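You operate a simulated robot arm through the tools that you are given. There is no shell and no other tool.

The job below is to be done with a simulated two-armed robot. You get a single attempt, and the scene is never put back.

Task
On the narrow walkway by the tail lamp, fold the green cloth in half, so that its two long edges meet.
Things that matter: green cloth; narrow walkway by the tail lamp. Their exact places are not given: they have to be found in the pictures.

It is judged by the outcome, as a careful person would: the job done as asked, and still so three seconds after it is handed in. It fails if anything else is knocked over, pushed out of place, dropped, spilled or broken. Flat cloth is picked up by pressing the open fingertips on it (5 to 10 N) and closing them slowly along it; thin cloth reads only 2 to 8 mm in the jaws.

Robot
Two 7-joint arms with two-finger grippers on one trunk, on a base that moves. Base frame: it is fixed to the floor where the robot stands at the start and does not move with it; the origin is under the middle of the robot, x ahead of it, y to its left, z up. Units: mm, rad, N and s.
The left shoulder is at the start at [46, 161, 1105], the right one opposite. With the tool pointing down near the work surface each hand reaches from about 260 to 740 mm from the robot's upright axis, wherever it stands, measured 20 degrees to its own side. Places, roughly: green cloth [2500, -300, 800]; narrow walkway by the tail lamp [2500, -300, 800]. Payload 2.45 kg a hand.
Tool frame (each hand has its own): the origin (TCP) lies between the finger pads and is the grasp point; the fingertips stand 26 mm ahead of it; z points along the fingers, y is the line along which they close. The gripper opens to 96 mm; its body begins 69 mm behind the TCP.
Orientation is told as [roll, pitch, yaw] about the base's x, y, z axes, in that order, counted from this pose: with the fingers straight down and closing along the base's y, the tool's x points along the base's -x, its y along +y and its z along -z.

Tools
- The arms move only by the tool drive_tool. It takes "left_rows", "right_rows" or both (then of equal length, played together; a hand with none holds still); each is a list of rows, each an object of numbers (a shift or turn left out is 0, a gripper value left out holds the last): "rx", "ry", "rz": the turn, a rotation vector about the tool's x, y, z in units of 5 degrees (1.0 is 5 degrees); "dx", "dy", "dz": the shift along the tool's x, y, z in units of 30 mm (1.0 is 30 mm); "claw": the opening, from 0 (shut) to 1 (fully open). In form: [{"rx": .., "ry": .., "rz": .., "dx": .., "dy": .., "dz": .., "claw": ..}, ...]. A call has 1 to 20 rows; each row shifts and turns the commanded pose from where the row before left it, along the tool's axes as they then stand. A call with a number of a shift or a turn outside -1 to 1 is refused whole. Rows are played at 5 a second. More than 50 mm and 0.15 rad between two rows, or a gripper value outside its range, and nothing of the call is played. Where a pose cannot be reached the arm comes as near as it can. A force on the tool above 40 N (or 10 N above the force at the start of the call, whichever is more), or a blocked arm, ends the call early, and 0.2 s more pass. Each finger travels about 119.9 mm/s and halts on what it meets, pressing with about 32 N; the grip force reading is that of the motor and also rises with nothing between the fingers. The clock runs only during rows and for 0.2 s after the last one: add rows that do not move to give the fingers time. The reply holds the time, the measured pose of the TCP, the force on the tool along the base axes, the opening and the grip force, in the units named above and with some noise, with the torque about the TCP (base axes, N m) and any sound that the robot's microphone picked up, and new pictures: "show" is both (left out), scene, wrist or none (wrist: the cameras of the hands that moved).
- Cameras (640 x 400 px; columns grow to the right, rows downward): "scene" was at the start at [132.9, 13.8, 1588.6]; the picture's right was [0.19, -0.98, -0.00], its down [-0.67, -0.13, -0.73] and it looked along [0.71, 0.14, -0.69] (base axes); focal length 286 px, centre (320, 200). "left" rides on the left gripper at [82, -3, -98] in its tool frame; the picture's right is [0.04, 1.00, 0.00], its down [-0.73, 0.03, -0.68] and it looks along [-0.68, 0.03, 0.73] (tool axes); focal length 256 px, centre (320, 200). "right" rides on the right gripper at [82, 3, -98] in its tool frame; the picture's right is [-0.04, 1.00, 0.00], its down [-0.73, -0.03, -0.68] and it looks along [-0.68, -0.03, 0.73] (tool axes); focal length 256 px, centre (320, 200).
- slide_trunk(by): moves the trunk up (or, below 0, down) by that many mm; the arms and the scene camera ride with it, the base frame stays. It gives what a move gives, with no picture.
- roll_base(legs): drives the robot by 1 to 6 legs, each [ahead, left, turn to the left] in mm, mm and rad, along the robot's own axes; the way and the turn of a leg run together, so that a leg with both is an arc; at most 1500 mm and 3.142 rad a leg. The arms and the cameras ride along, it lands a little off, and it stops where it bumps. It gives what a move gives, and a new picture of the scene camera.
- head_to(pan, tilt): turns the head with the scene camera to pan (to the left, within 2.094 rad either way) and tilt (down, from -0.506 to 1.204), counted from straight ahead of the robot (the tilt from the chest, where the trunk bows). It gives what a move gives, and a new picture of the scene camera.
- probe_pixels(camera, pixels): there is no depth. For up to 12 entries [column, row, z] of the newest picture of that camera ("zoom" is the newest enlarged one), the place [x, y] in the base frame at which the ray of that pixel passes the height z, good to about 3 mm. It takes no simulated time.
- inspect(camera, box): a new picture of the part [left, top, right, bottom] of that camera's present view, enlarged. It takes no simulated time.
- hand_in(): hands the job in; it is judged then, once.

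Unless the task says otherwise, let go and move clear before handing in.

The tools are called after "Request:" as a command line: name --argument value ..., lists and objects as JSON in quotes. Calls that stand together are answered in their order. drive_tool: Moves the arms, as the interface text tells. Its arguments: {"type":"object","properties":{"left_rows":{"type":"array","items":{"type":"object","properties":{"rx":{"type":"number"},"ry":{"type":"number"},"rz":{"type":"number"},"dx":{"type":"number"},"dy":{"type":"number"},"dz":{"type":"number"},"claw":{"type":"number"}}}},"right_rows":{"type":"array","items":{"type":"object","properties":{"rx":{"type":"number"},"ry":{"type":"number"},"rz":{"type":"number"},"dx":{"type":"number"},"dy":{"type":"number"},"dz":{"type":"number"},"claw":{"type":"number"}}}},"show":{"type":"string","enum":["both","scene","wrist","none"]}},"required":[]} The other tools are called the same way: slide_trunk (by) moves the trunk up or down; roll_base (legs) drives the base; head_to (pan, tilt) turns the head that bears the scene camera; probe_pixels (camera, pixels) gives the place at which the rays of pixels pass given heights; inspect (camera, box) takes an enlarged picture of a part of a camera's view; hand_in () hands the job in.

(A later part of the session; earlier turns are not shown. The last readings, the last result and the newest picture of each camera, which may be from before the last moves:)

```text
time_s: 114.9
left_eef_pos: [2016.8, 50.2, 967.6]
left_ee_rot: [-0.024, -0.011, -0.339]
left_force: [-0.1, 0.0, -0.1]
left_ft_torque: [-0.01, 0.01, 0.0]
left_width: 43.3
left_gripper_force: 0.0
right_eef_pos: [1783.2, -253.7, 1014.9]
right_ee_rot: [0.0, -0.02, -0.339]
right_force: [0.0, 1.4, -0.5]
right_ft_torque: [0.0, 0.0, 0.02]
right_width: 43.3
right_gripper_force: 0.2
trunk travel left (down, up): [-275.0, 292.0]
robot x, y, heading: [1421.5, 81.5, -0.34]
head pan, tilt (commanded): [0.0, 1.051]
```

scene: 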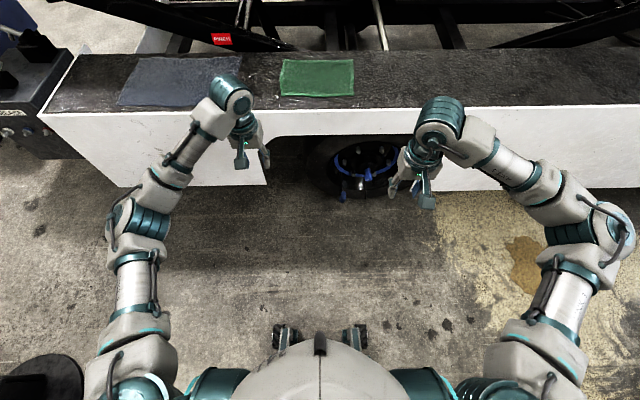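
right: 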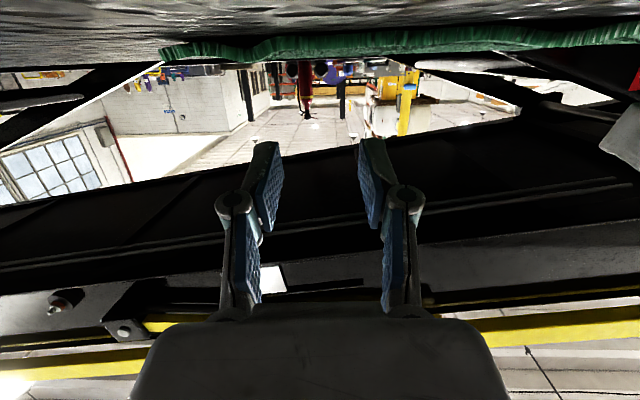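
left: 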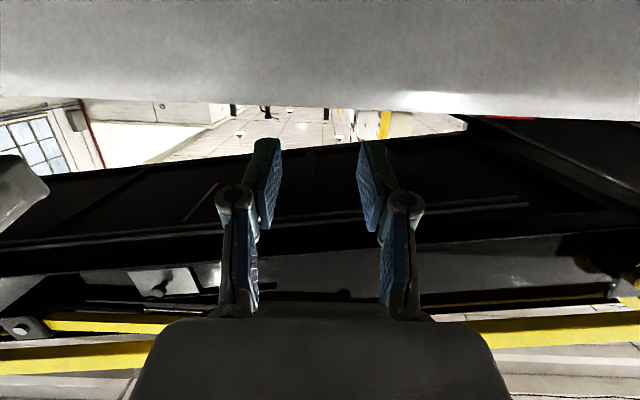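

Both arms are mirrored and healthy again. Before returning, I'll rehearse the fold path here in free space with tilt kept to 50 degrees or less: first reach to 700 mm ahead at z ≈ 850, ±110 mm.

Request:
drive_tool --left_rows '[{"rx": -0.27, "dx": -0.428, "dy": -0.197, "dz": 0.392}, {"dx": -0.428, "dy": -0.197, "dz": 0.392}, {"dx": -0.428, "dy": -0.197, "dz": 0.392}, {"dx": -0.428, "dy": -0.197, "dz": 0.392}, {"dx": -0.428, "dy": -0.197, "dz": 0.392}, {"dx": -0.428, "dy": -0.197, "dz": 0.392}, {"dx": -0.428, "dy": -0.197, "dz": 0.392}, {"dx": -0.428, "dy": -0.197, "dz": 0.392}, {"dx": -0.428, "dy": -0.197, "dz": 0.392}, {"dx": -0.428, "dy": -0.197, "dz": 0.392}]' --right_rows '[{"dx": -0.824, "dy": 0.285, "dz": 0.55}, {"dx": -0.824, "dy": 0.285, "dz": 0.55}, {"dx": -0.824, "dy": 0.285, "dz": 0.55}, {"dx": -0.824, "dy": 0.285, "dz": 0.55}, {"dx": -0.824, "dy": 0.285, "dz": 0.55}, {"dx": -0.824, "dy": 0.285, "dz": 0.55}, {"dx": -0.824, "dy": 0.285, "dz": 0.55}, {"dx": -0.824, "dy": 0.285, "dz": 0.55}, {"dx": -0.824, "dy": 0.285, "dz": 0.55}, {"dx": -0.824, "dy": 0.285, "dz": 0.55}]' --show "scene"

```text
time_s: 117.1
left_eef_pos: [2113.2, -43.6, 851.4]
left_ee_rot: [-0.002, -0.01, -0.34]
left_force: [-0.3, 0.3, -0.2]
left_ft_torque: [-0.02, 0.01, -0.03]
left_width: 43.3
left_gripper_force: 0.0
left hand out of reach, approached as far as the arm can: row 10
right_eef_pos: [2043.8, -254.2, 861.2]
right_ee_rot: [-0.002, -0.022, -0.334]
right_force: [0.2, 0.5, -0.5]
right_ft_torque: [-0.04, -0.04, -0.03]
right_width: 43.1
right_gripper_force: 0.0
right hand out of reach, approached as far as the arm can: row 10
trunk travel left (down, up): [-275.0, 292.0]
robot x, y, heading: [1419.8, 83.6, -0.34]
head pan, tilt (commanded): [0.0, 1.051]
```

scene: 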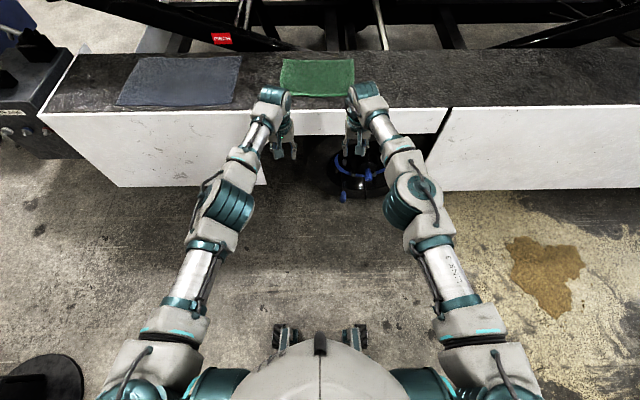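

At 700 mm the reach just runs out with fingers down, so I'll keep the base close as before. Now I rehearse the landing pose: back 240 mm with the tilt growing to 50 degrees at the same height.

Request:
drive_tool --left_rows '[{"ry": -1, "dx": 0.8, "dz": 0}, {"ry": -1, "dx": 0.797, "dz": -0.07}, {"ry": -1, "dx": 0.788, "dz": -0.139}, {"ry": -1, "dx": 0.773, "dz": -0.207}, {"ry": -1, "dx": 0.752, "dz": -0.274}, {"ry": -1, "dx": 0.725, "dz": -0.338}, {"ry": -1, "dx": 0.693, "dz": -0.4}, {"ry": -1, "dx": 0.655, "dz": -0.459}, {"ry": -1, "dx": 0.613, "dz": -0.514}, {"ry": -1, "dx": 0.566, "dz": -0.566}]' --right_rows '[{"ry": -1, "dx": 0.8, "dz": 0}, {"ry": -1, "dx": 0.797, "dz": -0.07}, {"ry": -1, "dx": 0.788, "dz": -0.139}, {"ry": -1, "dx": 0.773, "dz": -0.207}, {"ry": -1, "dx": 0.752, "dz": -0.274}, {"ry": -1, "dx": 0.725, "dz": -0.338}, {"ry": -1, "dx": 0.693, "dz": -0.4}, {"ry": -1, "dx": 0.655, "dz": -0.459}, {"ry": -1, "dx": 0.613, "dz": -0.514}, {"ry": -1, "dx": 0.566, "dz": -0.566}]' --show "scene"

```text
time_s: 119.3
left_eef_pos: [1883.3, 38.7, 848.9]
left_ee_rot: [-0.003, -0.888, -0.338]
left_force: [-0.8, 0.6, 0.0]
left_ft_torque: [0.02, -0.02, -0.04]
left_width: 43.4
left_gripper_force: 0.1
right_eef_pos: [1821.2, -178.6, 856.4]
right_ee_rot: [-0.001, -0.895, -0.341]
right_force: [0.7, 0.2, 0.5]
right_ft_torque: [-0.01, -0.01, -0.02]
right_width: 43.1
right_gripper_force: 0.0
right hand out of reach, approached as far as the arm can: row 1
trunk travel left (down, up): [-275.0, 292.0]
robot x, y, heading: [1419.2, 84.4, -0.337]
head pan, tilt (commanded): [0.0, 1.051]
```

scene: 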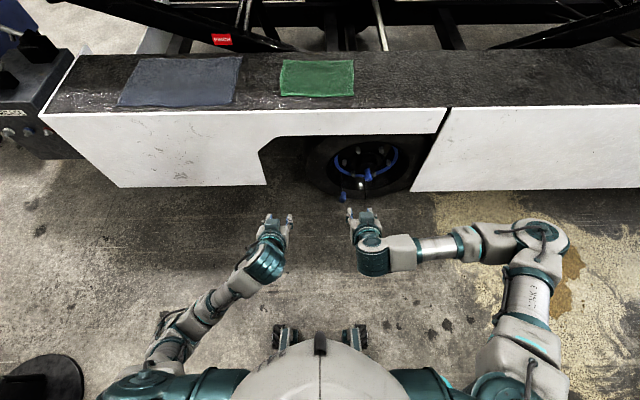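

The landing pose works on both sides; the left elbow is rather low at (165,350). I'll check that it recovers on the way back by reversing the path.

Request:
drive_tool --left_rows '[{"dx": -0.613, "dz": -0.514}, {"dx": -0.613, "dz": -0.514}, {"ry": 1}, {"ry": 1}, {"ry": 1}, {"ry": 1}, {"ry": 1}, {"ry": 1}, {"ry": 1}, {"ry": 1}, {"ry": 1}, {"ry": 1}]' --right_rows '[{"dx": -0.613, "dz": -0.514}, {"dx": -0.613, "dz": -0.514}, {"ry": 1}, {"ry": 1}, {"ry": 1}, {"ry": 1}, {"ry": 1}, {"ry": 1}, {"ry": 1}, {"ry": 1}, {"ry": 1}, {"ry": 1}]' --show "scene"

```text
time_s: 121.9
left_eef_pos: [1947.7, 20.4, 747.1]
left_ee_rot: [0.009, -0.013, -0.332]
left_force: [-0.2, 0.0, 0.1]
left_ft_torque: [-0.03, 0.02, 0.01]
left_width: 42.9
left_gripper_force: 0.0
left hand out of reach, approached as far as the arm can: row 6, 7, 8, 9, 10, 11, 12
right_eef_pos: [1822.0, -179.2, 902.0]
right_ee_rot: [0.0, -0.018, -0.338]
right_force: [-0.1, 0.1, -0.5]
right_ft_torque: [0.03, 0.04, -0.03]
right_width: 43.2
right_gripper_force: 0.1
trunk travel left (down, up): [-275.0, 292.0]
robot x, y, heading: [1420.1, 81.5, -0.337]
head pan, tilt (commanded): [0.0, 1.051]
```

scene: 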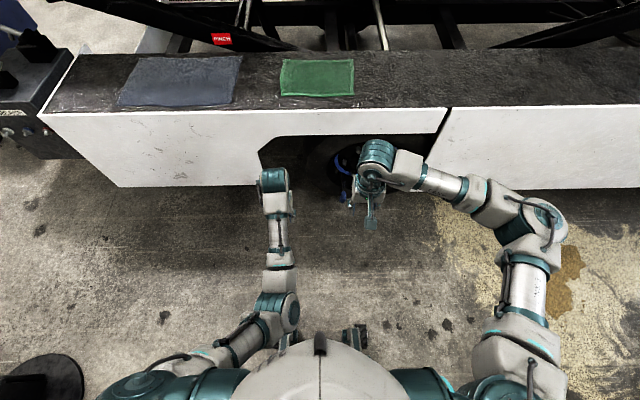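

Good thing I rehearsed: levelling in place flips the left elbow again, while the right is fine. I'll redo the left re-seating with a bit more turn so its elbow sits higher, starting by extending low and straight.

Request:
drive_tool --left_rows '[{"ry": -1, "dx": -0.456, "dy": 0.378, "dz": 0.597}, {"ry": -1, "dx": -0.402, "dy": 0.378, "dz": 0.635}, {"ry": -1, "dx": -0.345, "dy": 0.378, "dz": 0.667}, {"ry": -1, "dx": -0.285, "dy": 0.378, "dz": 0.695}, {"ry": -1, "dx": -0.224, "dy": 0.378, "dz": 0.717}, {"ry": -1, "dx": -0.161, "dy": 0.378, "dz": 0.734}, {"ry": -1, "dx": -0.096, "dy": 0.378, "dz": 0.745}, {"ry": -1, "dx": -0.032, "dy": 0.378, "dz": 0.751}, {"ry": -1, "dx": 0.035, "dy": 0.378, "dz": 0.75}, {"dx": 0.1, "dy": 0.378, "dz": 0.744}, {"dx": 0.1, "dy": 0.378, "dz": 0.744}, {"dx": 0.1, "dy": 0.378, "dz": 0.744}]' --show "none"

Request:
drive_tool --left_rows '[{"rz": 1}, {"rz": 1}, {"rz": 1}, {"rz": 1}, {"rz": 1}, {"rz": 1}, {"rz": 1}, {"rz": 1}, {"rz": 1}, {"rz": 1}, {"rz": 1}, {"rz": 1}, {"rz": 1}, {"rz": 1}, {"rz": 1}, {"rz": 1}, {"rz": 1}, {"rz": 1}, {"rz": 1}, {"rz": 1}]' --show "none"

Request:
drive_tool --left_rows '[{"rz": 1}, {"rz": 1}, {"rz": 1}, {"rz": 1}, {"dz": -1}, {"dz": -1}, {"dz": -1}, {"dz": -1}, {"dz": -1}]' --show "scene"

```text
time_s: 124.5
left_eef_pos: [2145.0, 85.7, 533.6]
left_ee_rot: [-0.002, -0.797, -0.339]
left_force: [-1.1, -0.2, 0.3]
left_ft_torque: [-0.02, -0.04, -0.04]
left_width: 43.1
left_gripper_force: 0.1
right_eef_pos: [1821.9, -177.9, 902.1]
right_ee_rot: [-0.002, -0.019, -0.339]
right_force: [-0.6, -0.5, 0.7]
right_ft_torque: [-0.02, 0.01, -0.01]
right_width: 43.3
right_gripper_force: 0.0
trunk travel left (down, up): [-275.0, 292.0]
robot x, y, heading: [1416.3, 82.4, -0.337]
head pan, tilt (commanded): [0.0, 1.051]
```

```text
time_s: 128.7
left_eef_pos: [2148.1, 84.2, 535.9]
left_ee_rot: [0.788, 0.123, -2.035]
left_force: [1.0, 0.3, 0.6]
left_ft_torque: [0.01, -0.01, 0.0]
left_width: 43.3
left_gripper_force: 0.1
right_eef_pos: [1821.5, -178.7, 903.6]
right_ee_rot: [-0.002, -0.02, -0.339]
right_force: [-0.7, 0.3, -0.2]
right_ft_torque: [0.02, 0.0, -0.03]
right_width: 43.4
right_gripper_force: 0.0
trunk travel left (down, up): [-275.0, 292.0]
robot x, y, heading: [1419.8, 81.7, -0.338]
head pan, tilt (commanded): [0.0, 1.051]
```

```text
time_s: 130.7
left_eef_pos: [2043.7, 121.1, 642.1]
left_ee_rot: [0.726, 0.364, -2.294]
left_force: [-0.6, 0.2, -0.7]
left_ft_torque: [-0.01, 0.0, 0.01]
left_width: 43.4
left_gripper_force: 0.1
right_eef_pos: [1820.3, -179.5, 904.1]
right_ee_rot: [-0.002, -0.02, -0.338]
right_force: [0.8, -0.3, 0.5]
right_ft_torque: [0.01, -0.02, 0.01]
right_width: 43.2
right_gripper_force: 0.1
trunk travel left (down, up): [-275.0, 292.0]
robot x, y, heading: [1420.0, 81.4, -0.337]
head pan, tilt (commanded): [0.0, 1.051]
```

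scene: 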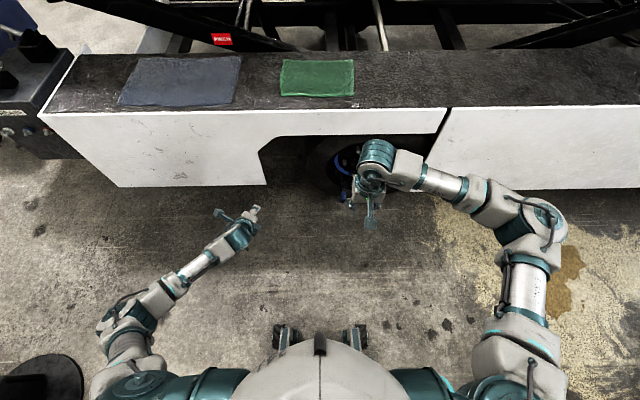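

The left elbow is outside. I'll raise and level it with the hand still turned, as before.

Request:
drive_tool --left_rows '[{"dx": 0.008, "dy": 0.812, "dz": -0.707}, {"dx": 0.008, "dy": 0.812, "dz": -0.707}, {"dx": 0.008, "dy": 0.812, "dz": -0.707}, {"dx": 0.008, "dy": 0.812, "dz": -0.707}, {"dx": 0.008, "dy": 0.812, "dz": -0.707}, {"dx": 0.008, "dy": 0.812, "dz": -0.707}, {"dx": 0.008, "dy": 0.812, "dz": -0.707}, {"dx": 0.354, "dy": 0.612, "dz": -0.707}, {"dx": 0.354, "dy": 0.612, "dz": -0.707}, {"dx": 0.354, "dy": 0.612, "dz": -0.707}, {"dx": 0.354, "dy": 0.612, "dz": -0.707}, {"rx": 0.866, "ry": -0.5}, {"rx": 0.866, "ry": -0.5}, {"rx": 0.866, "ry": -0.5}, {"rx": 0.866, "ry": -0.5}, {"rx": 0.866, "ry": -0.5}, {"rx": 0.866, "ry": -0.5}, {"rx": 0.866, "ry": -0.5}, {"rx": 0.866, "ry": -0.5}, {"rx": 0.866, "ry": -0.5}]' --show "scene"

```text
time_s: 134.9
left_eef_pos: [2012.8, 42.1, 971.1]
left_ee_rot: [0.008, 0.002, -2.436]
left_force: [0.7, 0.6, 0.3]
left_ft_torque: [-0.03, 0.03, 0.0]
left_width: 43.3
left_gripper_force: 0.1
right_eef_pos: [1821.7, -179.3, 903.5]
right_ee_rot: [-0.003, -0.021, -0.338]
right_force: [0.3, 0.3, -0.9]
right_ft_torque: [0.02, 0.04, 0.02]
right_width: 43.2
right_gripper_force: 0.0
trunk travel left (down, up): [-275.0, 292.0]
robot x, y, heading: [1415.6, 81.2, -0.336]
head pan, tilt (commanded): [0.0, 1.051]
```

scene: 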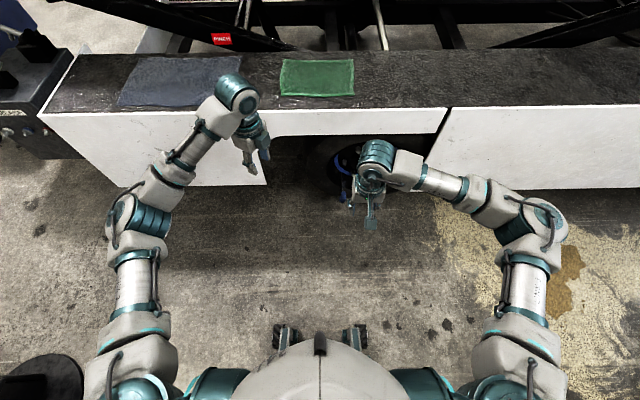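

Left arm is natural again with the elbow outside. Turning the hand back to the normal yaw now.

Request:
drive_tool --left_rows '[{"rz": -1}, {"rz": -1}, {"rz": -1}, {"rz": -1}, {"rz": -1}, {"rz": -1}, {"rz": -1}, {"rz": -1}, {"rz": -1}, {"rz": -1}, {"rz": -1}, {"rz": -1}, {"rz": -1}, {"rz": -1}, {"rz": -1}, {"rz": -1}, {"rz": -1}, {"rz": -1}, {"rz": -1}, {"rz": -1}]' --show "none"

Request:
drive_tool --left_rows '[{"rz": -1}, {"rz": -1}, {"rz": -1}, {"rz": -1}]' --show "scene"

```text
time_s: 139.1
left_eef_pos: [2013.8, 42.5, 970.4]
left_ee_rot: [0.002, -0.012, -0.686]
left_force: [-0.3, 0.1, 0.1]
left_ft_torque: [0.03, 0.01, 0.01]
left_width: 43.3
left_gripper_force: 0.1
right_eef_pos: [1821.6, -178.5, 904.0]
right_ee_rot: [-0.003, -0.02, -0.339]
right_force: [1.2, 0.3, 0.3]
right_ft_torque: [-0.02, 0.02, -0.01]
right_width: 43.4
right_gripper_force: 0.1
trunk travel left (down, up): [-275.0, 292.0]
robot x, y, heading: [1418.4, 84.1, -0.338]
head pan, tilt (commanded): [0.0, 1.051]
```

```text
time_s: 140.1
left_eef_pos: [2013.9, 42.5, 969.8]
left_ee_rot: [-0.002, -0.011, -0.339]
left_force: [0.3, 0.1, -0.4]
left_ft_torque: [-0.03, 0.02, 0.0]
left_width: 43.2
left_gripper_force: 0.0
right_eef_pos: [1820.1, -179.2, 902.8]
right_ee_rot: [-0.004, -0.021, -0.34]
right_force: [-0.3, 0.4, 0.5]
right_ft_torque: [0.03, -0.04, -0.04]
right_width: 43.2
right_gripper_force: 0.0
trunk travel left (down, up): [-275.0, 292.0]
robot x, y, heading: [1419.6, 79.2, -0.341]
head pan, tilt (commanded): [0.0, 1.051]
```

scene: 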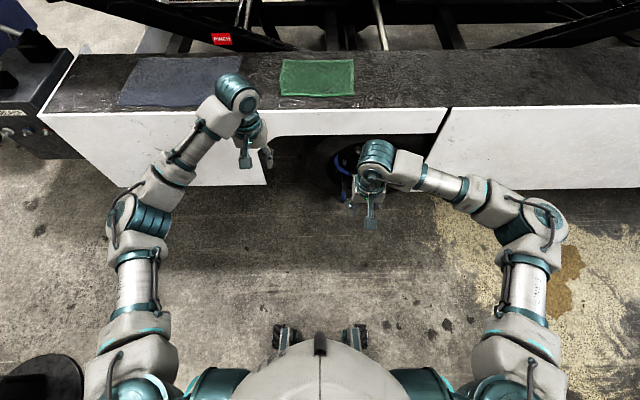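

Both arms are natural again. I'll rehearse the actual fold arc in free space: first to the grasp pose (672 mm ahead, ±110, z 830).

Request:
drive_tool --left_rows '[{"dx": -0.416, "dy": -0.225, "dz": 0.583}, {"dx": -0.416, "dy": -0.225, "dz": 0.583}, {"dx": -0.416, "dy": -0.225, "dz": 0.583}, {"dx": -0.416, "dy": -0.225, "dz": 0.583}, {"dx": -0.416, "dy": -0.225, "dz": 0.583}, {"dx": -0.416, "dy": -0.225, "dz": 0.583}, {"dx": -0.416, "dy": -0.225, "dz": 0.583}, {"dx": -0.416, "dy": -0.225, "dz": 0.583}]' --right_rows '[{"dx": -0.867, "dz": 0.304}, {"dx": -0.867, "dz": 0.304}, {"dx": -0.867, "dz": 0.304}, {"dx": -0.867, "dz": 0.304}, {"dx": -0.867, "dz": 0.304}, {"dx": -0.867, "dz": 0.304}, {"dx": -0.867, "dz": 0.304}, {"dx": -0.867, "dz": 0.304}]' --show "none"

Request:
drive_tool --left_rows '[{"ry": -0.4375, "dx": 0.103, "dz": -0.65}, {"ry": -0.4375, "dx": 0.22, "dz": -0.633}, {"ry": -0.4375, "dx": 0.329, "dz": -0.6}, {"ry": -0.4375, "dx": 0.43, "dz": -0.553}, {"ry": -0.4375, "dx": 0.521, "dz": -0.495}, {"ry": -0.4375, "dx": 0.601, "dz": -0.422}, {"ry": -0.4375, "dx": 0.663, "dz": -0.343}, {"ry": -0.4375, "dx": 0.709, "dz": -0.249}, {"ry": -0.4375, "dx": 0.74, "dz": -0.157}, {"ry": -0.4375, "dx": 0.747, "dz": -0.051}, {"ry": -0.4375, "dx": 0.738, "dz": 0.049}, {"ry": -0.4375, "dx": 0.711, "dz": 0.153}, {"ry": -0.4375, "dx": 0.668, "dz": 0.247}, {"ry": -0.4375, "dx": 0.605, "dz": 0.347}, {"ry": -0.4375, "dx": 0.534, "dz": 0.431}, {"ry": -0.4375, "dx": 0.298, "dz": 0.284}]' --right_rows '[{"ry": -0.4375, "dx": 0.103, "dz": -0.65}, {"ry": -0.4375, "dx": 0.22, "dz": -0.633}, {"ry": -0.4375, "dx": 0.329, "dz": -0.6}, {"ry": -0.4375, "dx": 0.43, "dz": -0.553}, {"ry": -0.4375, "dx": 0.521, "dz": -0.495}, {"ry": -0.4375, "dx": 0.601, "dz": -0.422}, {"ry": -0.4375, "dx": 0.663, "dz": -0.343}, {"ry": -0.4375, "dx": 0.709, "dz": -0.249}, {"ry": -0.4375, "dx": 0.74, "dz": -0.157}, {"ry": -0.4375, "dx": 0.747, "dz": -0.051}, {"ry": -0.4375, "dx": 0.738, "dz": 0.049}, {"ry": -0.4375, "dx": 0.711, "dz": 0.153}, {"ry": -0.4375, "dx": 0.668, "dz": 0.247}, {"ry": -0.4375, "dx": 0.605, "dz": 0.347}, {"ry": -0.4375, "dx": 0.534, "dz": 0.431}, {"ry": -0.4375, "dx": 0.298, "dz": 0.284}]' --show "scene"

```text
time_s: 141.9
left_eef_pos: [2092.1, -42.8, 831.8]
left_ee_rot: [0.0, -0.012, -0.34]
left_force: [-0.9, -0.1, 0.0]
left_ft_torque: [0.02, 0.0, 0.02]
left_width: 43.3
left_gripper_force: 0.0
right_eef_pos: [2021.1, -248.0, 835.1]
right_ee_rot: [-0.002, -0.021, -0.34]
right_force: [0.0, 0.3, 0.7]
right_ft_torque: [0.04, 0.04, 0.0]
right_width: 43.2
right_gripper_force: 0.1
trunk travel left (down, up): [-275.0, 292.0]
robot x, y, heading: [1419.9, 78.9, -0.34]
head pan, tilt (commanded): [0.0, 1.051]
```

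```text
time_s: 145.3
left_eef_pos: [1868.0, 35.2, 832.9]
left_ee_rot: [-0.002, -0.624, -0.338]
left_force: [-0.3, 0.1, 0.5]
left_ft_torque: [0.0, 0.03, 0.01]
left_width: 43.2
left_gripper_force: 0.1
right_eef_pos: [1796.6, -171.5, 833.5]
right_ee_rot: [-0.002, -0.635, -0.339]
right_force: [0.0, -0.1, 0.2]
right_ft_torque: [0.03, -0.01, -0.02]
right_width: 43.3
right_gripper_force: 0.0
trunk travel left (down, up): [-275.0, 292.0]
robot x, y, heading: [1414.6, 82.7, -0.34]
head pan, tilt (commanded): [0.0, 1.051]
```

scene: 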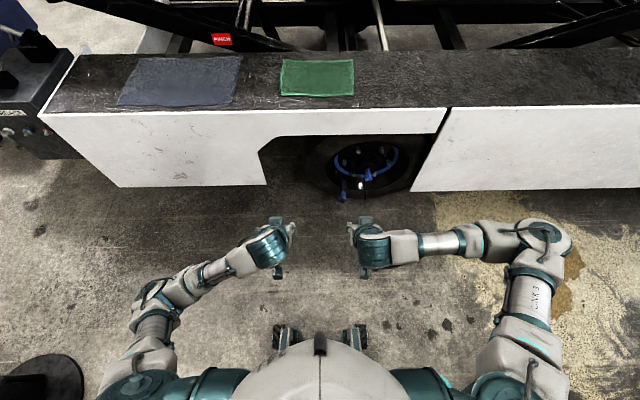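

The full arc is reachable on both arms with no flips. I'll also rehearse the exit: rise 90 mm and level out.

Request:
drive_tool --left_rows '[{"dx": -0.574, "dz": -0.819}, {"dx": -0.574, "dz": -0.819}, {"dx": -0.574, "dz": -0.819}, {"ry": 0.7}, {"ry": 0.7}, {"ry": 0.7}, {"ry": 0.7}, {"ry": 0.7}, {"ry": 0.7}, {"ry": 0.7}, {"ry": 0.7}, {"ry": 0.7}, {"ry": 0.7}]' --right_rows '[{"dx": -0.574, "dz": -0.819}, {"dx": -0.574, "dz": -0.819}, {"dx": -0.574, "dz": -0.819}, {"ry": 0.7}, {"ry": 0.7}, {"ry": 0.7}, {"ry": 0.7}, {"ry": 0.7}, {"ry": 0.7}, {"ry": 0.7}, {"ry": 0.7}, {"ry": 0.7}, {"ry": 0.7}]' --show "scene"

```text
time_s: 148.1
left_eef_pos: [1867.3, 37.2, 922.2]
left_ee_rot: [-0.001, -0.01, -0.341]
left_force: [-0.3, -0.2, 0.4]
left_ft_torque: [-0.02, -0.02, 0.0]
left_width: 43.2
left_gripper_force: 0.0
right_eef_pos: [1793.8, -169.5, 925.5]
right_ee_rot: [-0.001, -0.021, -0.337]
right_force: [0.1, -0.2, 0.8]
right_ft_torque: [0.01, 0.01, 0.02]
right_width: 43.5
right_gripper_force: 0.1
trunk travel left (down, up): [-275.0, 292.0]
robot x, y, heading: [1416.3, 83.6, -0.338]
head pan, tilt (commanded): [0.0, 1.051]
```

scene: 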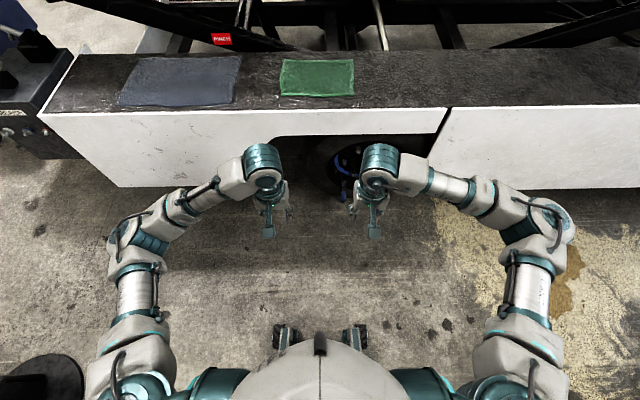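

The exit works and both elbows stay outside. Now I'll drive back to the walkway so the cloth centre sits about 560 mm ahead, in two stages.

Request:
roll_base --legs '[[480, 6, 0]]'

```text
time_s: 151.0
left_eef_pos: [2333.9, -113.7, 922.6]
left_ee_rot: [0.0, -0.013, -0.327]
left_force: [0.5, 0.4, -0.2]
left_ft_torque: [0.01, 0.03, -0.03]
left_width: 43.1
left_gripper_force: 0.0
right_eef_pos: [2264.8, -320.8, 924.4]
right_ee_rot: [0.0, -0.021, -0.326]
right_force: [0.5, -0.3, 0.1]
right_ft_torque: [0.02, 0.0, 0.0]
right_width: 43.2
right_gripper_force: 0.0
trunk travel left (down, up): [-275.0, 292.0]
robot x, y, heading: [1883.7, -72.2, -0.33]
head pan, tilt (commanded): [0.0, 1.051]
```

scene: 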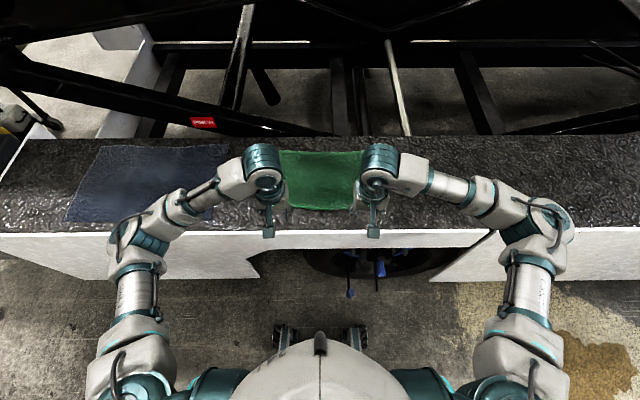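

I'm 635 mm from the cloth centre; I'll creep the last 77 mm and shift slightly right.

Request:
roll_base --legs '[[78, -6, 0]]'

Request:
inspect --camera "scene" --box '[220, 120, 420, 245]'

Request:
inspect --camera "left" --box '[0, 0, 640, 400]'

Request:
inspect --camera "right" --box '[0, 0, 640, 400]'

```text
time_s: 152.1
left_eef_pos: [2403.3, -140.2, 923.4]
left_ee_rot: [-0.003, -0.012, -0.326]
left_force: [0.6, -0.2, -0.6]
left_ft_torque: [-0.02, 0.09, -0.01]
left_width: 43.2
left_gripper_force: 0.2
right_eef_pos: [2333.3, -347.8, 925.5]
right_ee_rot: [-0.002, -0.024, -0.326]
right_force: [0.4, 0.1, -0.9]
right_ft_torque: [-0.01, 0.05, 0.0]
right_width: 43.4
right_gripper_force: 0.2
trunk travel left (down, up): [-275.0, 292.0]
robot x, y, heading: [1955.0, -100.3, -0.324]
head pan, tilt (commanded): [0.0, 1.051]
```

scene: 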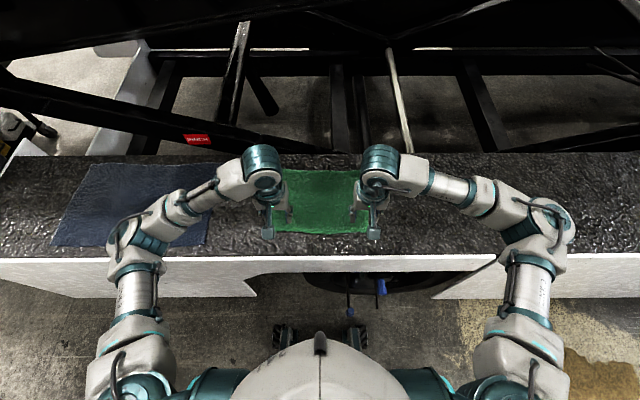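

```text
3.20 times, centred on (320, 182) of scene
```

zoom: 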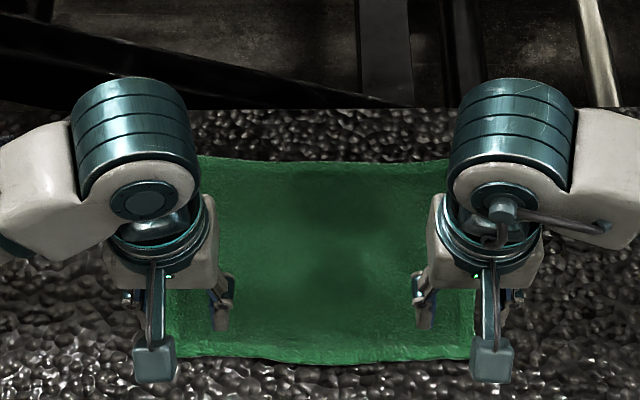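

```text
1.00 times, centred on (320, 200) of left (not enlarged: the box is as wide or as high as the picture)
```

zoom: 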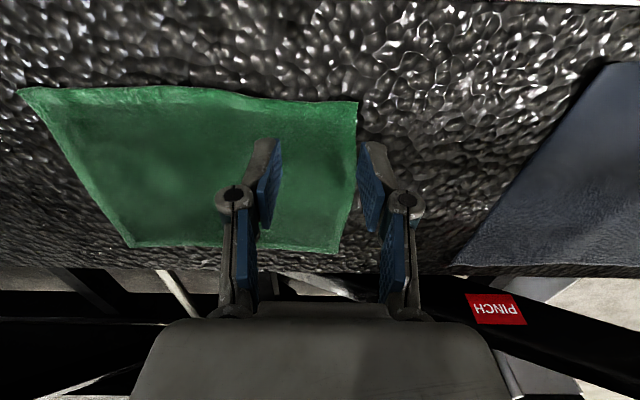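

```text
1.00 times, centred on (320, 200) of right (not enlarged: the box is as wide or as high as the picture)
```

zoom: 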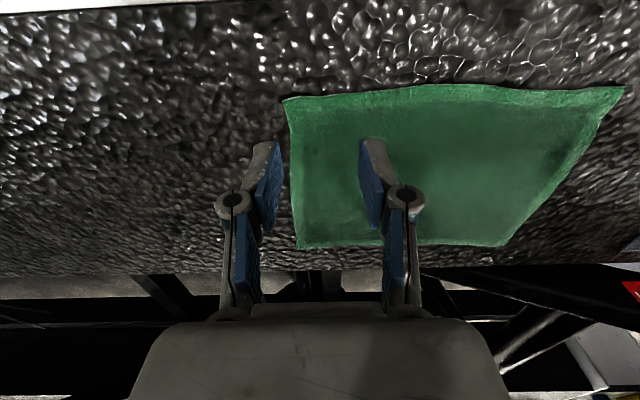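

The cloth is in view of both wrist cameras. I'll probe all four corners from both for an accurate placement.

Request:
probe_pixels --camera "left" --pixels '[[357, 101, 802], [18, 89, 802], [339, 253, 802], [132, 247, 802], [180, 86, 802], [200, 246, 802]]'

Request:
probe_pixels --camera "right" --pixels '[[285, 98, 802], [624, 87, 802], [297, 248, 802], [508, 245, 802], [470, 85, 802], [340, 247, 802]]'

```text
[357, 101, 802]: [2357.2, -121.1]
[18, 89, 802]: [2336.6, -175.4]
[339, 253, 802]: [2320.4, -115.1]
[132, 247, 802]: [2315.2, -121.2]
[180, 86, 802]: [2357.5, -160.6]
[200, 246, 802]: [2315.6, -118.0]
```

```text
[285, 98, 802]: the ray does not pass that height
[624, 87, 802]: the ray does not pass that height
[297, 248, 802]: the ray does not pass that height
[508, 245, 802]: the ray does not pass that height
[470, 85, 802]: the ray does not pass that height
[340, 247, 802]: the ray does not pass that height
```

Those used older wrist frames; the "zoom" picture is the current right view, so I'll probe that.

Request:
probe_pixels --camera "zoom" --pixels '[[285, 98, 802], [624, 87, 802], [297, 248, 802], [508, 245, 802], [470, 85, 802], [340, 247, 802], [400, 245, 802], [350, 90, 802]]'

Request:
inspect --camera "left" --box '[0, 0, 640, 400]'

Request:
probe_pixels --camera "zoom" --pixels '[[357, 101, 802], [18, 89, 802], [339, 253, 802], [132, 247, 802], [180, 86, 802], [200, 246, 802], [290, 250, 802], [300, 101, 802]]'

```text
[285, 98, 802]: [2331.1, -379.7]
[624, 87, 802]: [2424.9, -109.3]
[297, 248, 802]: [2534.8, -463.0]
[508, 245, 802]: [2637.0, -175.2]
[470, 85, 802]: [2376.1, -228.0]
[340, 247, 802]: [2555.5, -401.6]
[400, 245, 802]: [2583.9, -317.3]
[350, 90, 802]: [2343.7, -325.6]
```

```text
1.00 times, centred on (320, 200) of left (not enlarged: the box is as wide or as high as the picture)
```

zoom: 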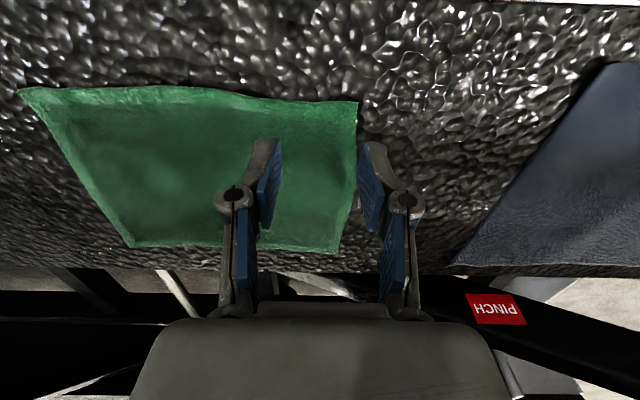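

```text
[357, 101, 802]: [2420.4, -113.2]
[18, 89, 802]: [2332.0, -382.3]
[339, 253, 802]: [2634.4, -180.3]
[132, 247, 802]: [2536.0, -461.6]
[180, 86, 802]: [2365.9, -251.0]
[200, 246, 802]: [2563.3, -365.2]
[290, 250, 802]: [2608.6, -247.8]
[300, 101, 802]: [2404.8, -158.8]
```

Corners agree within 3 mm between both cameras. Before reaching to the far edge I'll triangulate the strut (red tab) from two views to know the clearance.

Request:
probe_pixels --camera "zoom" --pixels '[[496, 308, 820], [496, 308, 860], [496, 308, 900], [330, 275, 800], [330, 275, 830], [330, 275, 860], [390, 283, 830], [390, 283, 860]]'

Request:
probe_pixels --camera "scene" --pixels '[[198, 140, 700], [198, 140, 760], [198, 140, 800], [198, 140, 850], [198, 140, 900], [198, 140, 950], [320, 153, 800]]'

```text
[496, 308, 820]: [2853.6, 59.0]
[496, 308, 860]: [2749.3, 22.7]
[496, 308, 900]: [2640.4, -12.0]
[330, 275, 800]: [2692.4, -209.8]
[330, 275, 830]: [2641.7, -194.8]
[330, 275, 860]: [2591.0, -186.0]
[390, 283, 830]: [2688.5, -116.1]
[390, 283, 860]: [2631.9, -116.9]
```

```text
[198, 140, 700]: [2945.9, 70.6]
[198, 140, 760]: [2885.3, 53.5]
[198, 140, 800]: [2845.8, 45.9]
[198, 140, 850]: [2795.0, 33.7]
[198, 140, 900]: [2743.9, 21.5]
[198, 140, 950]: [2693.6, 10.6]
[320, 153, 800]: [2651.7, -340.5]
```

The red tab sits at about z 838 and 95 mm beyond the cloth's far edge but well to the left, so the strut lies below and clear of my hands; the boom above is at about z 1230 or more. I'll move both hands forward to the far edge, then down to just above it.

Request:
drive_tool --left_rows '[{"dx": -0.931}, {"dx": -0.931}, {"dx": -0.931}, {"dx": -0.931}, {"dx": -0.931}, {"dx": -0.931}, {"dx": -0.931}, {"dx": -0.931}, {"dz": 0.71}, {"dz": 0.71}, {"dz": 0.71}, {"dz": 0.6}, {}]' --right_rows '[{"dx": -0.914, "dy": -0.025}, {"dx": -0.914, "dy": -0.025}, {"dx": -0.914, "dy": -0.025}, {"dx": -0.914, "dy": -0.025}, {"dx": -0.914, "dy": -0.025}, {"dx": -0.914, "dy": -0.025}, {"dx": -0.914, "dy": -0.025}, {"dx": -0.914, "dy": -0.025}, {"dz": 0.73}, {"dz": 0.73}, {"dz": 0.73}, {"dz": 0.6}, {}]'

```text
time_s: 154.9
left_eef_pos: [2614.8, -214.8, 848.4]
left_ee_rot: [-0.001, -0.017, -0.328]
left_force: [0.1, -0.2, 0.1]
left_ft_torque: [0.04, 0.02, 0.0]
left_width: 43.1
left_gripper_force: 0.1
right_eef_pos: [2537.6, -425.5, 850.2]
right_ee_rot: [-0.001, -0.028, -0.326]
right_force: [0.2, -0.1, -0.3]
right_ft_torque: [0.01, -0.02, -0.01]
right_width: 43.1
right_gripper_force: 0.0
trunk travel left (down, up): [-275.0, 292.0]
robot x, y, heading: [1954.8, -103.3, -0.328]
head pan, tilt (commanded): [0.0, 1.051]
```

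scene: 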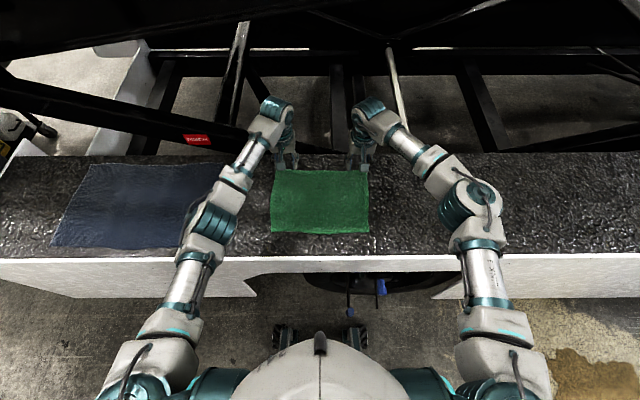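
right: 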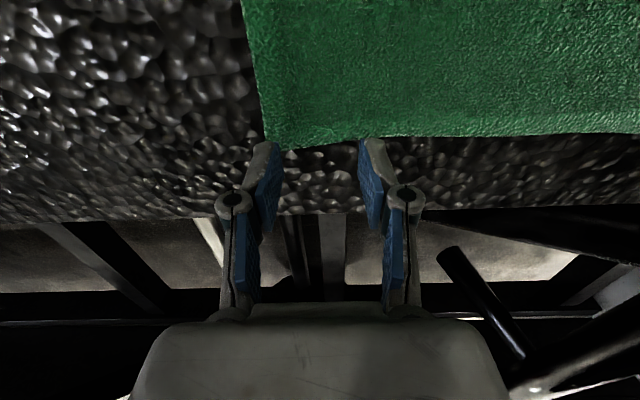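
left: 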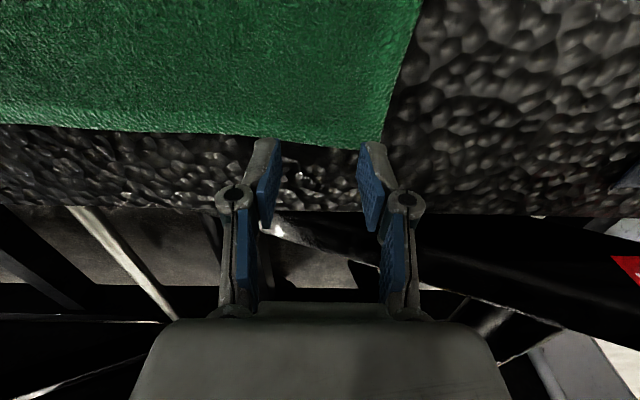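

The far edge appears at about row 147 (left) and 143 (right), close to the fingertips. I'll probe exactly where the edge is relative to each hand.

Request:
probe_pixels --camera "left" --pixels '[[384, 148, 802], [320, 147, 802], [240, 138, 802], [160, 132, 802], [0, 124, 802]]'

Request:
probe_pixels --camera "right" --pixels '[[265, 147, 802], [320, 144, 802], [400, 137, 802], [480, 136, 802], [639, 132, 802]]'

```text
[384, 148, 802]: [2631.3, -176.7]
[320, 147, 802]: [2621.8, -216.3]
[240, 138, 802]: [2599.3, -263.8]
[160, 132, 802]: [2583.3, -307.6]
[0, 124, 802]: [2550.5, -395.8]
```

```text
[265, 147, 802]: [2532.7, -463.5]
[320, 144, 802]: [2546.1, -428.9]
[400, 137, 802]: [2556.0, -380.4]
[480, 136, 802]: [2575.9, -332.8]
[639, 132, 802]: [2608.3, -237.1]
```

Grasp points are 7 mm (left) and 9 mm (right) inside the far edge and about 40 mm in from the corners — just as planned. I'll lower to near contact.

Request:
drive_tool --left_rows '[{"dz": 0.25}, {"dz": 0.2}, {"dz": 0.1}, {}]' --right_rows '[{"dx": -0.04, "dz": 0.25}, {"dz": 0.22}, {"dz": 0.14}, {}]' --show "none"

```text
time_s: 155.9
left_eef_pos: [2614.6, -213.9, 831.1]
left_ee_rot: [-0.002, -0.019, -0.327]
left_force: [-0.8, 0.5, -0.3]
left_ft_torque: [-0.01, -0.01, -0.01]
left_width: 42.8
left_gripper_force: 0.1
right_eef_pos: [2540.4, -426.9, 830.9]
right_ee_rot: [-0.001, -0.029, -0.327]
right_force: [-0.4, 0.7, -0.4]
right_ft_torque: [-0.03, 0.02, -0.01]
right_width: 43.3
right_gripper_force: 0.0
trunk travel left (down, up): [-275.0, 292.0]
robot x, y, heading: [1950.3, -100.8, -0.321]
head pan, tilt (commanded): [0.0, 1.051]
```

Request:
drive_tool --left_rows '[{"dz": 0.05}, {"dz": 0.03}, {}]' --right_rows '[{"dz": 0.05}, {"dz": 0.03}, {}]' --show "none"

```text
time_s: 156.7
left_eef_pos: [2613.8, -214.6, 829.6]
left_ee_rot: [-0.002, -0.019, -0.329]
left_force: [0.1, 1.0, 1.1]
left_ft_torque: [-0.02, -0.01, 0.0]
left_width: 43.2
left_gripper_force: 0.4
right_eef_pos: [2540.2, -425.5, 829.9]
right_ee_rot: [-0.002, -0.028, -0.327]
right_force: [0.0, -0.7, 1.2]
right_ft_torque: [0.0, -0.01, -0.03]
right_width: 43.5
right_gripper_force: 0.1
trunk travel left (down, up): [-275.0, 292.0]
robot x, y, heading: [1955.1, -103.2, -0.33]
head pan, tilt (commanded): [0.0, 1.051]
```

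Both hands are at first contact (about 1 N). I'll press a little further toward 6–8 N.

Request:
drive_tool --left_rows '[{"dz": 0.03}, {"dz": 0.015}, {}]' --right_rows '[{"dz": 0.03}, {"dz": 0.015}, {}]' --show "wrist"

```text
time_s: 157.5
left_eef_pos: [2613.7, -213.6, 829.2]
left_ee_rot: [-0.001, -0.019, -0.326]
left_force: [2.2, -1.6, 3.4]
left_ft_torque: [-0.04, -0.04, -0.03]
left_width: 43.5
left_gripper_force: 0.6
right_eef_pos: [2539.8, -425.5, 828.0]
right_ee_rot: [0.001, -0.029, -0.328]
right_force: [-1.2, -0.4, 3.7]
right_ft_torque: [0.02, 0.01, -0.02]
right_width: 43.3
right_gripper_force: 0.5
trunk travel left (down, up): [-275.0, 292.0]
robot x, y, heading: [1953.5, -107.9, -0.327]
head pan, tilt (commanded): [0.0, 1.051]
```

right: 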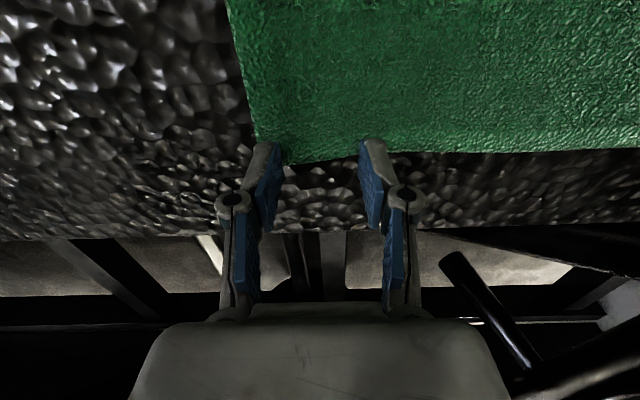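
left: 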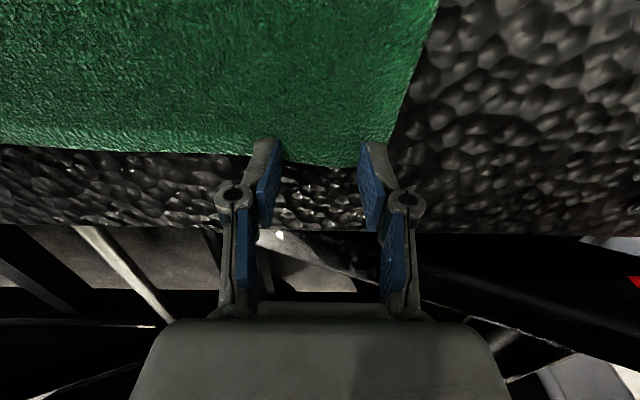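

Cloth lies under both pairs of fingertips with its far edge at about row 163. Pressing slightly more and starting the slow closing.

Request:
drive_tool --left_rows '[{"dz": 0.02}, {"claw": 0.42}, {"claw": 0.39}, {"claw": 0.36}, {"claw": 0.33}, {"claw": 0.3}]' --right_rows '[{"dz": 0.02}, {"claw": 0.42}, {"claw": 0.39}, {"claw": 0.36}, {"claw": 0.33}, {"claw": 0.3}]' --show "wrist"

```text
time_s: 158.9
left_eef_pos: [2613.5, -213.2, 827.8]
left_ee_rot: [-0.003, -0.018, -0.33]
left_force: [1.3, 0.0, 11.1]
left_ft_torque: [0.03, -0.01, -0.01]
left_width: 29.3
left_gripper_force: 5.6
right_eef_pos: [2539.5, -426.0, 827.9]
right_ee_rot: [0.0, -0.031, -0.327]
right_force: [1.0, -0.3, 7.7]
right_ft_torque: [0.04, 0.02, 0.02]
right_width: 28.5
right_gripper_force: 0.1
trunk travel left (down, up): [-275.0, 292.0]
robot x, y, heading: [1954.5, -99.7, -0.33]
head pan, tilt (commanded): [0.0, 1.051]
```

right: 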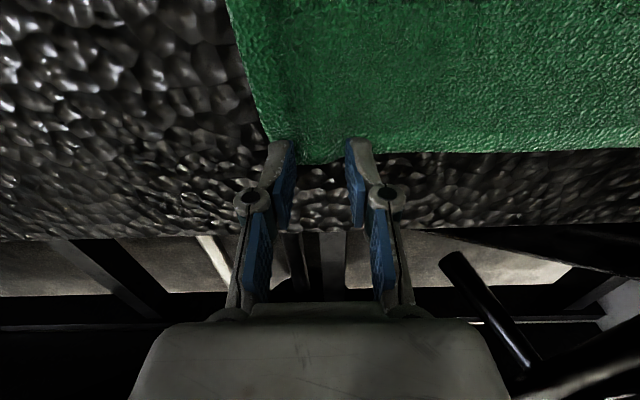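
left: 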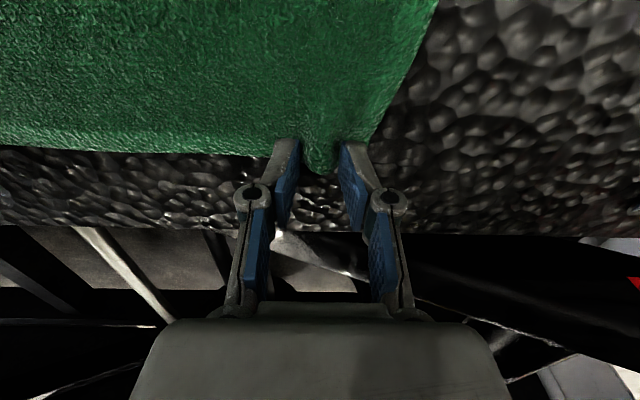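

The cloth is bulging between the left fingertips at (320,165) and being drawn together on the right as well. I'll continue closing slowly.

Request:
drive_tool --left_rows '[{"dz": -0.01, "claw": 0.27}, {"claw": 0.24}, {"claw": 0.21}, {"claw": 0.18}, {"claw": 0.15}]' --right_rows '[{"claw": 0.27}, {"claw": 0.24}, {"claw": 0.21}, {"claw": 0.18}, {"claw": 0.15}]' --show "wrist"

```text
time_s: 160.1
left_eef_pos: [2613.0, -211.8, 828.7]
left_ee_rot: [-0.001, -0.02, -0.327]
left_force: [1.2, -0.5, 12.5]
left_ft_torque: [0.06, 0.01, 0.02]
left_width: 14.3
left_gripper_force: 0.1
right_eef_pos: [2539.4, -425.9, 829.0]
right_ee_rot: [-0.001, -0.029, -0.327]
right_force: [1.0, -1.0, 7.7]
right_ft_torque: [0.04, 0.04, 0.0]
right_width: 13.2
right_gripper_force: 0.1
trunk travel left (down, up): [-275.0, 292.0]
robot x, y, heading: [1955.6, -99.5, -0.326]
head pan, tilt (commanded): [0.0, 1.051]
```

right: 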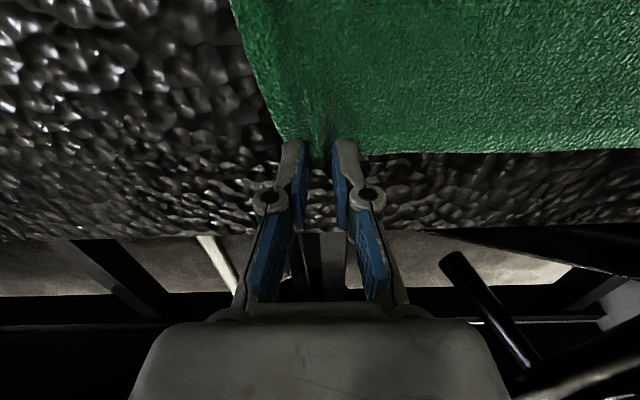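
left: 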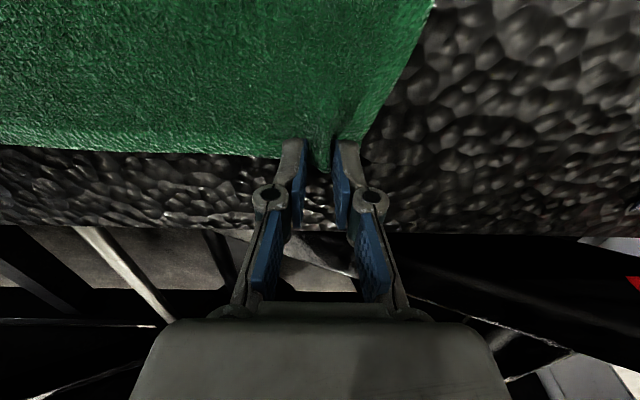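

A tuck is clearly rising between the fingertips on both sides. I'll close fully and hold.

Request:
drive_tool --left_rows '[{"claw": 0.12}, {"claw": 0.09}, {"claw": 0.06}, {"claw": 0.03}, {"claw": 0.0}, {}, {}]' --right_rows '[{"claw": 0.12}, {"claw": 0.09}, {"claw": 0.06}, {"claw": 0.03}, {"claw": 0.0}, {}, {}]' --show "wrist"

```text
time_s: 161.7
left_eef_pos: [2612.1, -213.5, 828.7]
left_ee_rot: [-0.001, -0.02, -0.329]
left_force: [-2.5, -1.3, 10.5]
left_ft_torque: [-0.02, 0.11, 0.03]
left_width: 3.4
left_gripper_force: 32.0
right_eef_pos: [2539.6, -426.5, 827.7]
right_ee_rot: [0.0, -0.03, -0.327]
right_force: [0.1, 2.6, 3.8]
right_ft_torque: [0.08, 0.0, 0.0]
right_width: 3.5
right_gripper_force: 31.9
trunk travel left (down, up): [-275.0, 292.0]
robot x, y, heading: [1953.1, -103.6, -0.328]
head pan, tilt (commanded): [0.0, 1.051]
```

right: 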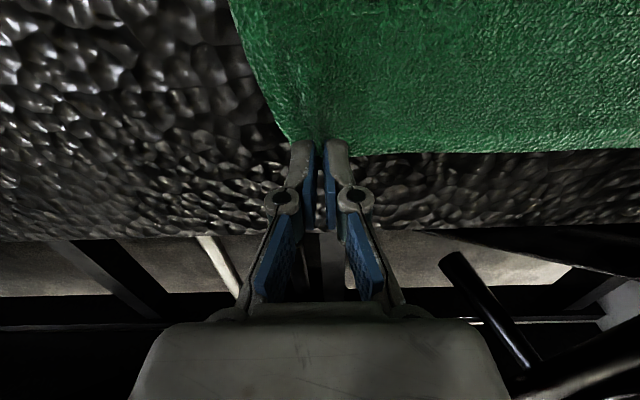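
left: 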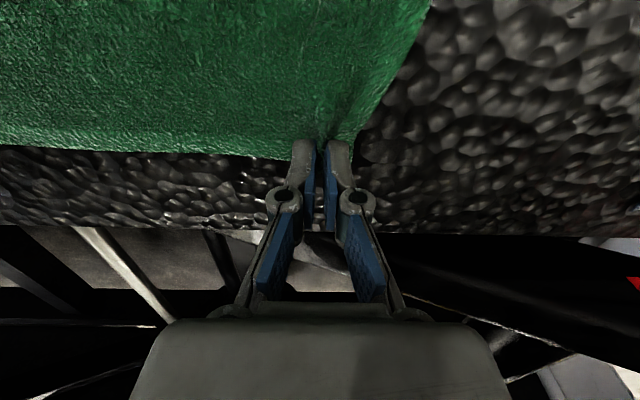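

Both jaws stop at about 3.5 mm, consistent with cloth held. I'll lift 35 mm to verify.

Request:
drive_tool --left_rows '[{"dz": -0.3}, {"dz": -0.4}, {"dz": -0.5}, {}]' --right_rows '[{"dz": -0.3}, {"dz": -0.4}, {"dz": -0.5}, {}]'

```text
time_s: 162.7
left_eef_pos: [2612.7, -213.1, 864.1]
left_ee_rot: [-0.001, -0.019, -0.327]
left_force: [-0.2, -0.7, -1.3]
left_ft_torque: [0.02, 0.01, -0.01]
left_width: 3.3
left_gripper_force: 32.1
right_eef_pos: [2539.9, -425.9, 863.6]
right_ee_rot: [-0.001, -0.025, -0.326]
right_force: [0.4, 0.5, -0.2]
right_ft_torque: [0.0, 0.0, -0.02]
right_width: 3.2
right_gripper_force: 31.9
trunk travel left (down, up): [-275.0, 292.0]
robot x, y, heading: [1955.7, -102.7, -0.325]
head pan, tilt (commanded): [0.0, 1.051]
```

scene: 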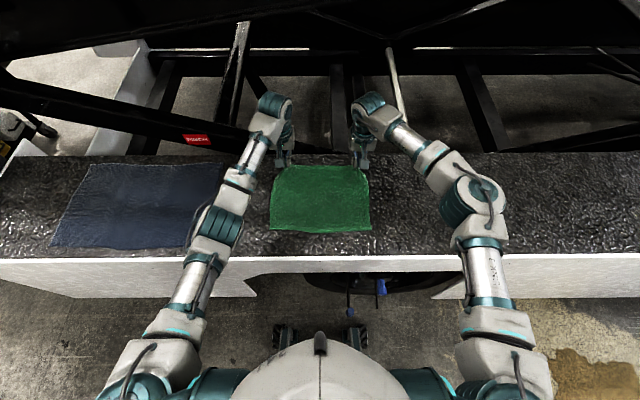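
right: 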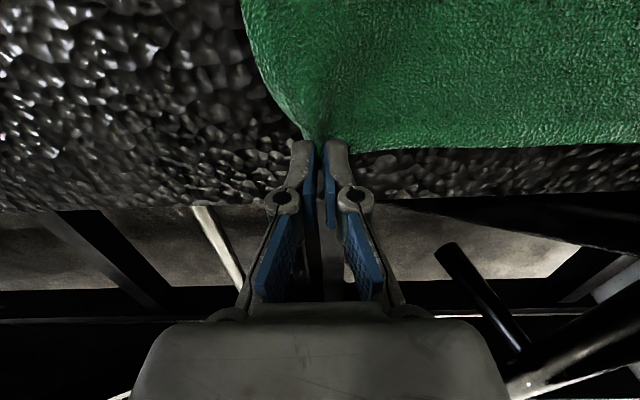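
left: 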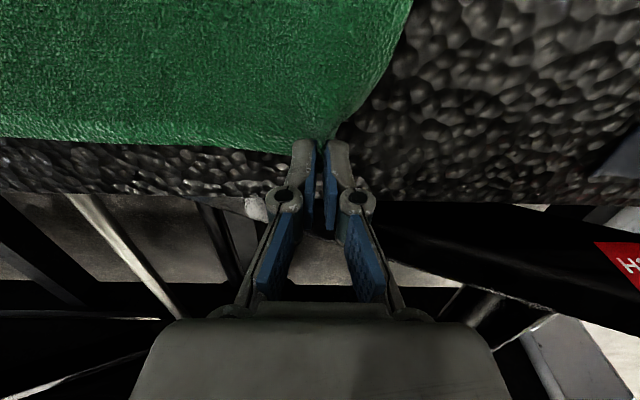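

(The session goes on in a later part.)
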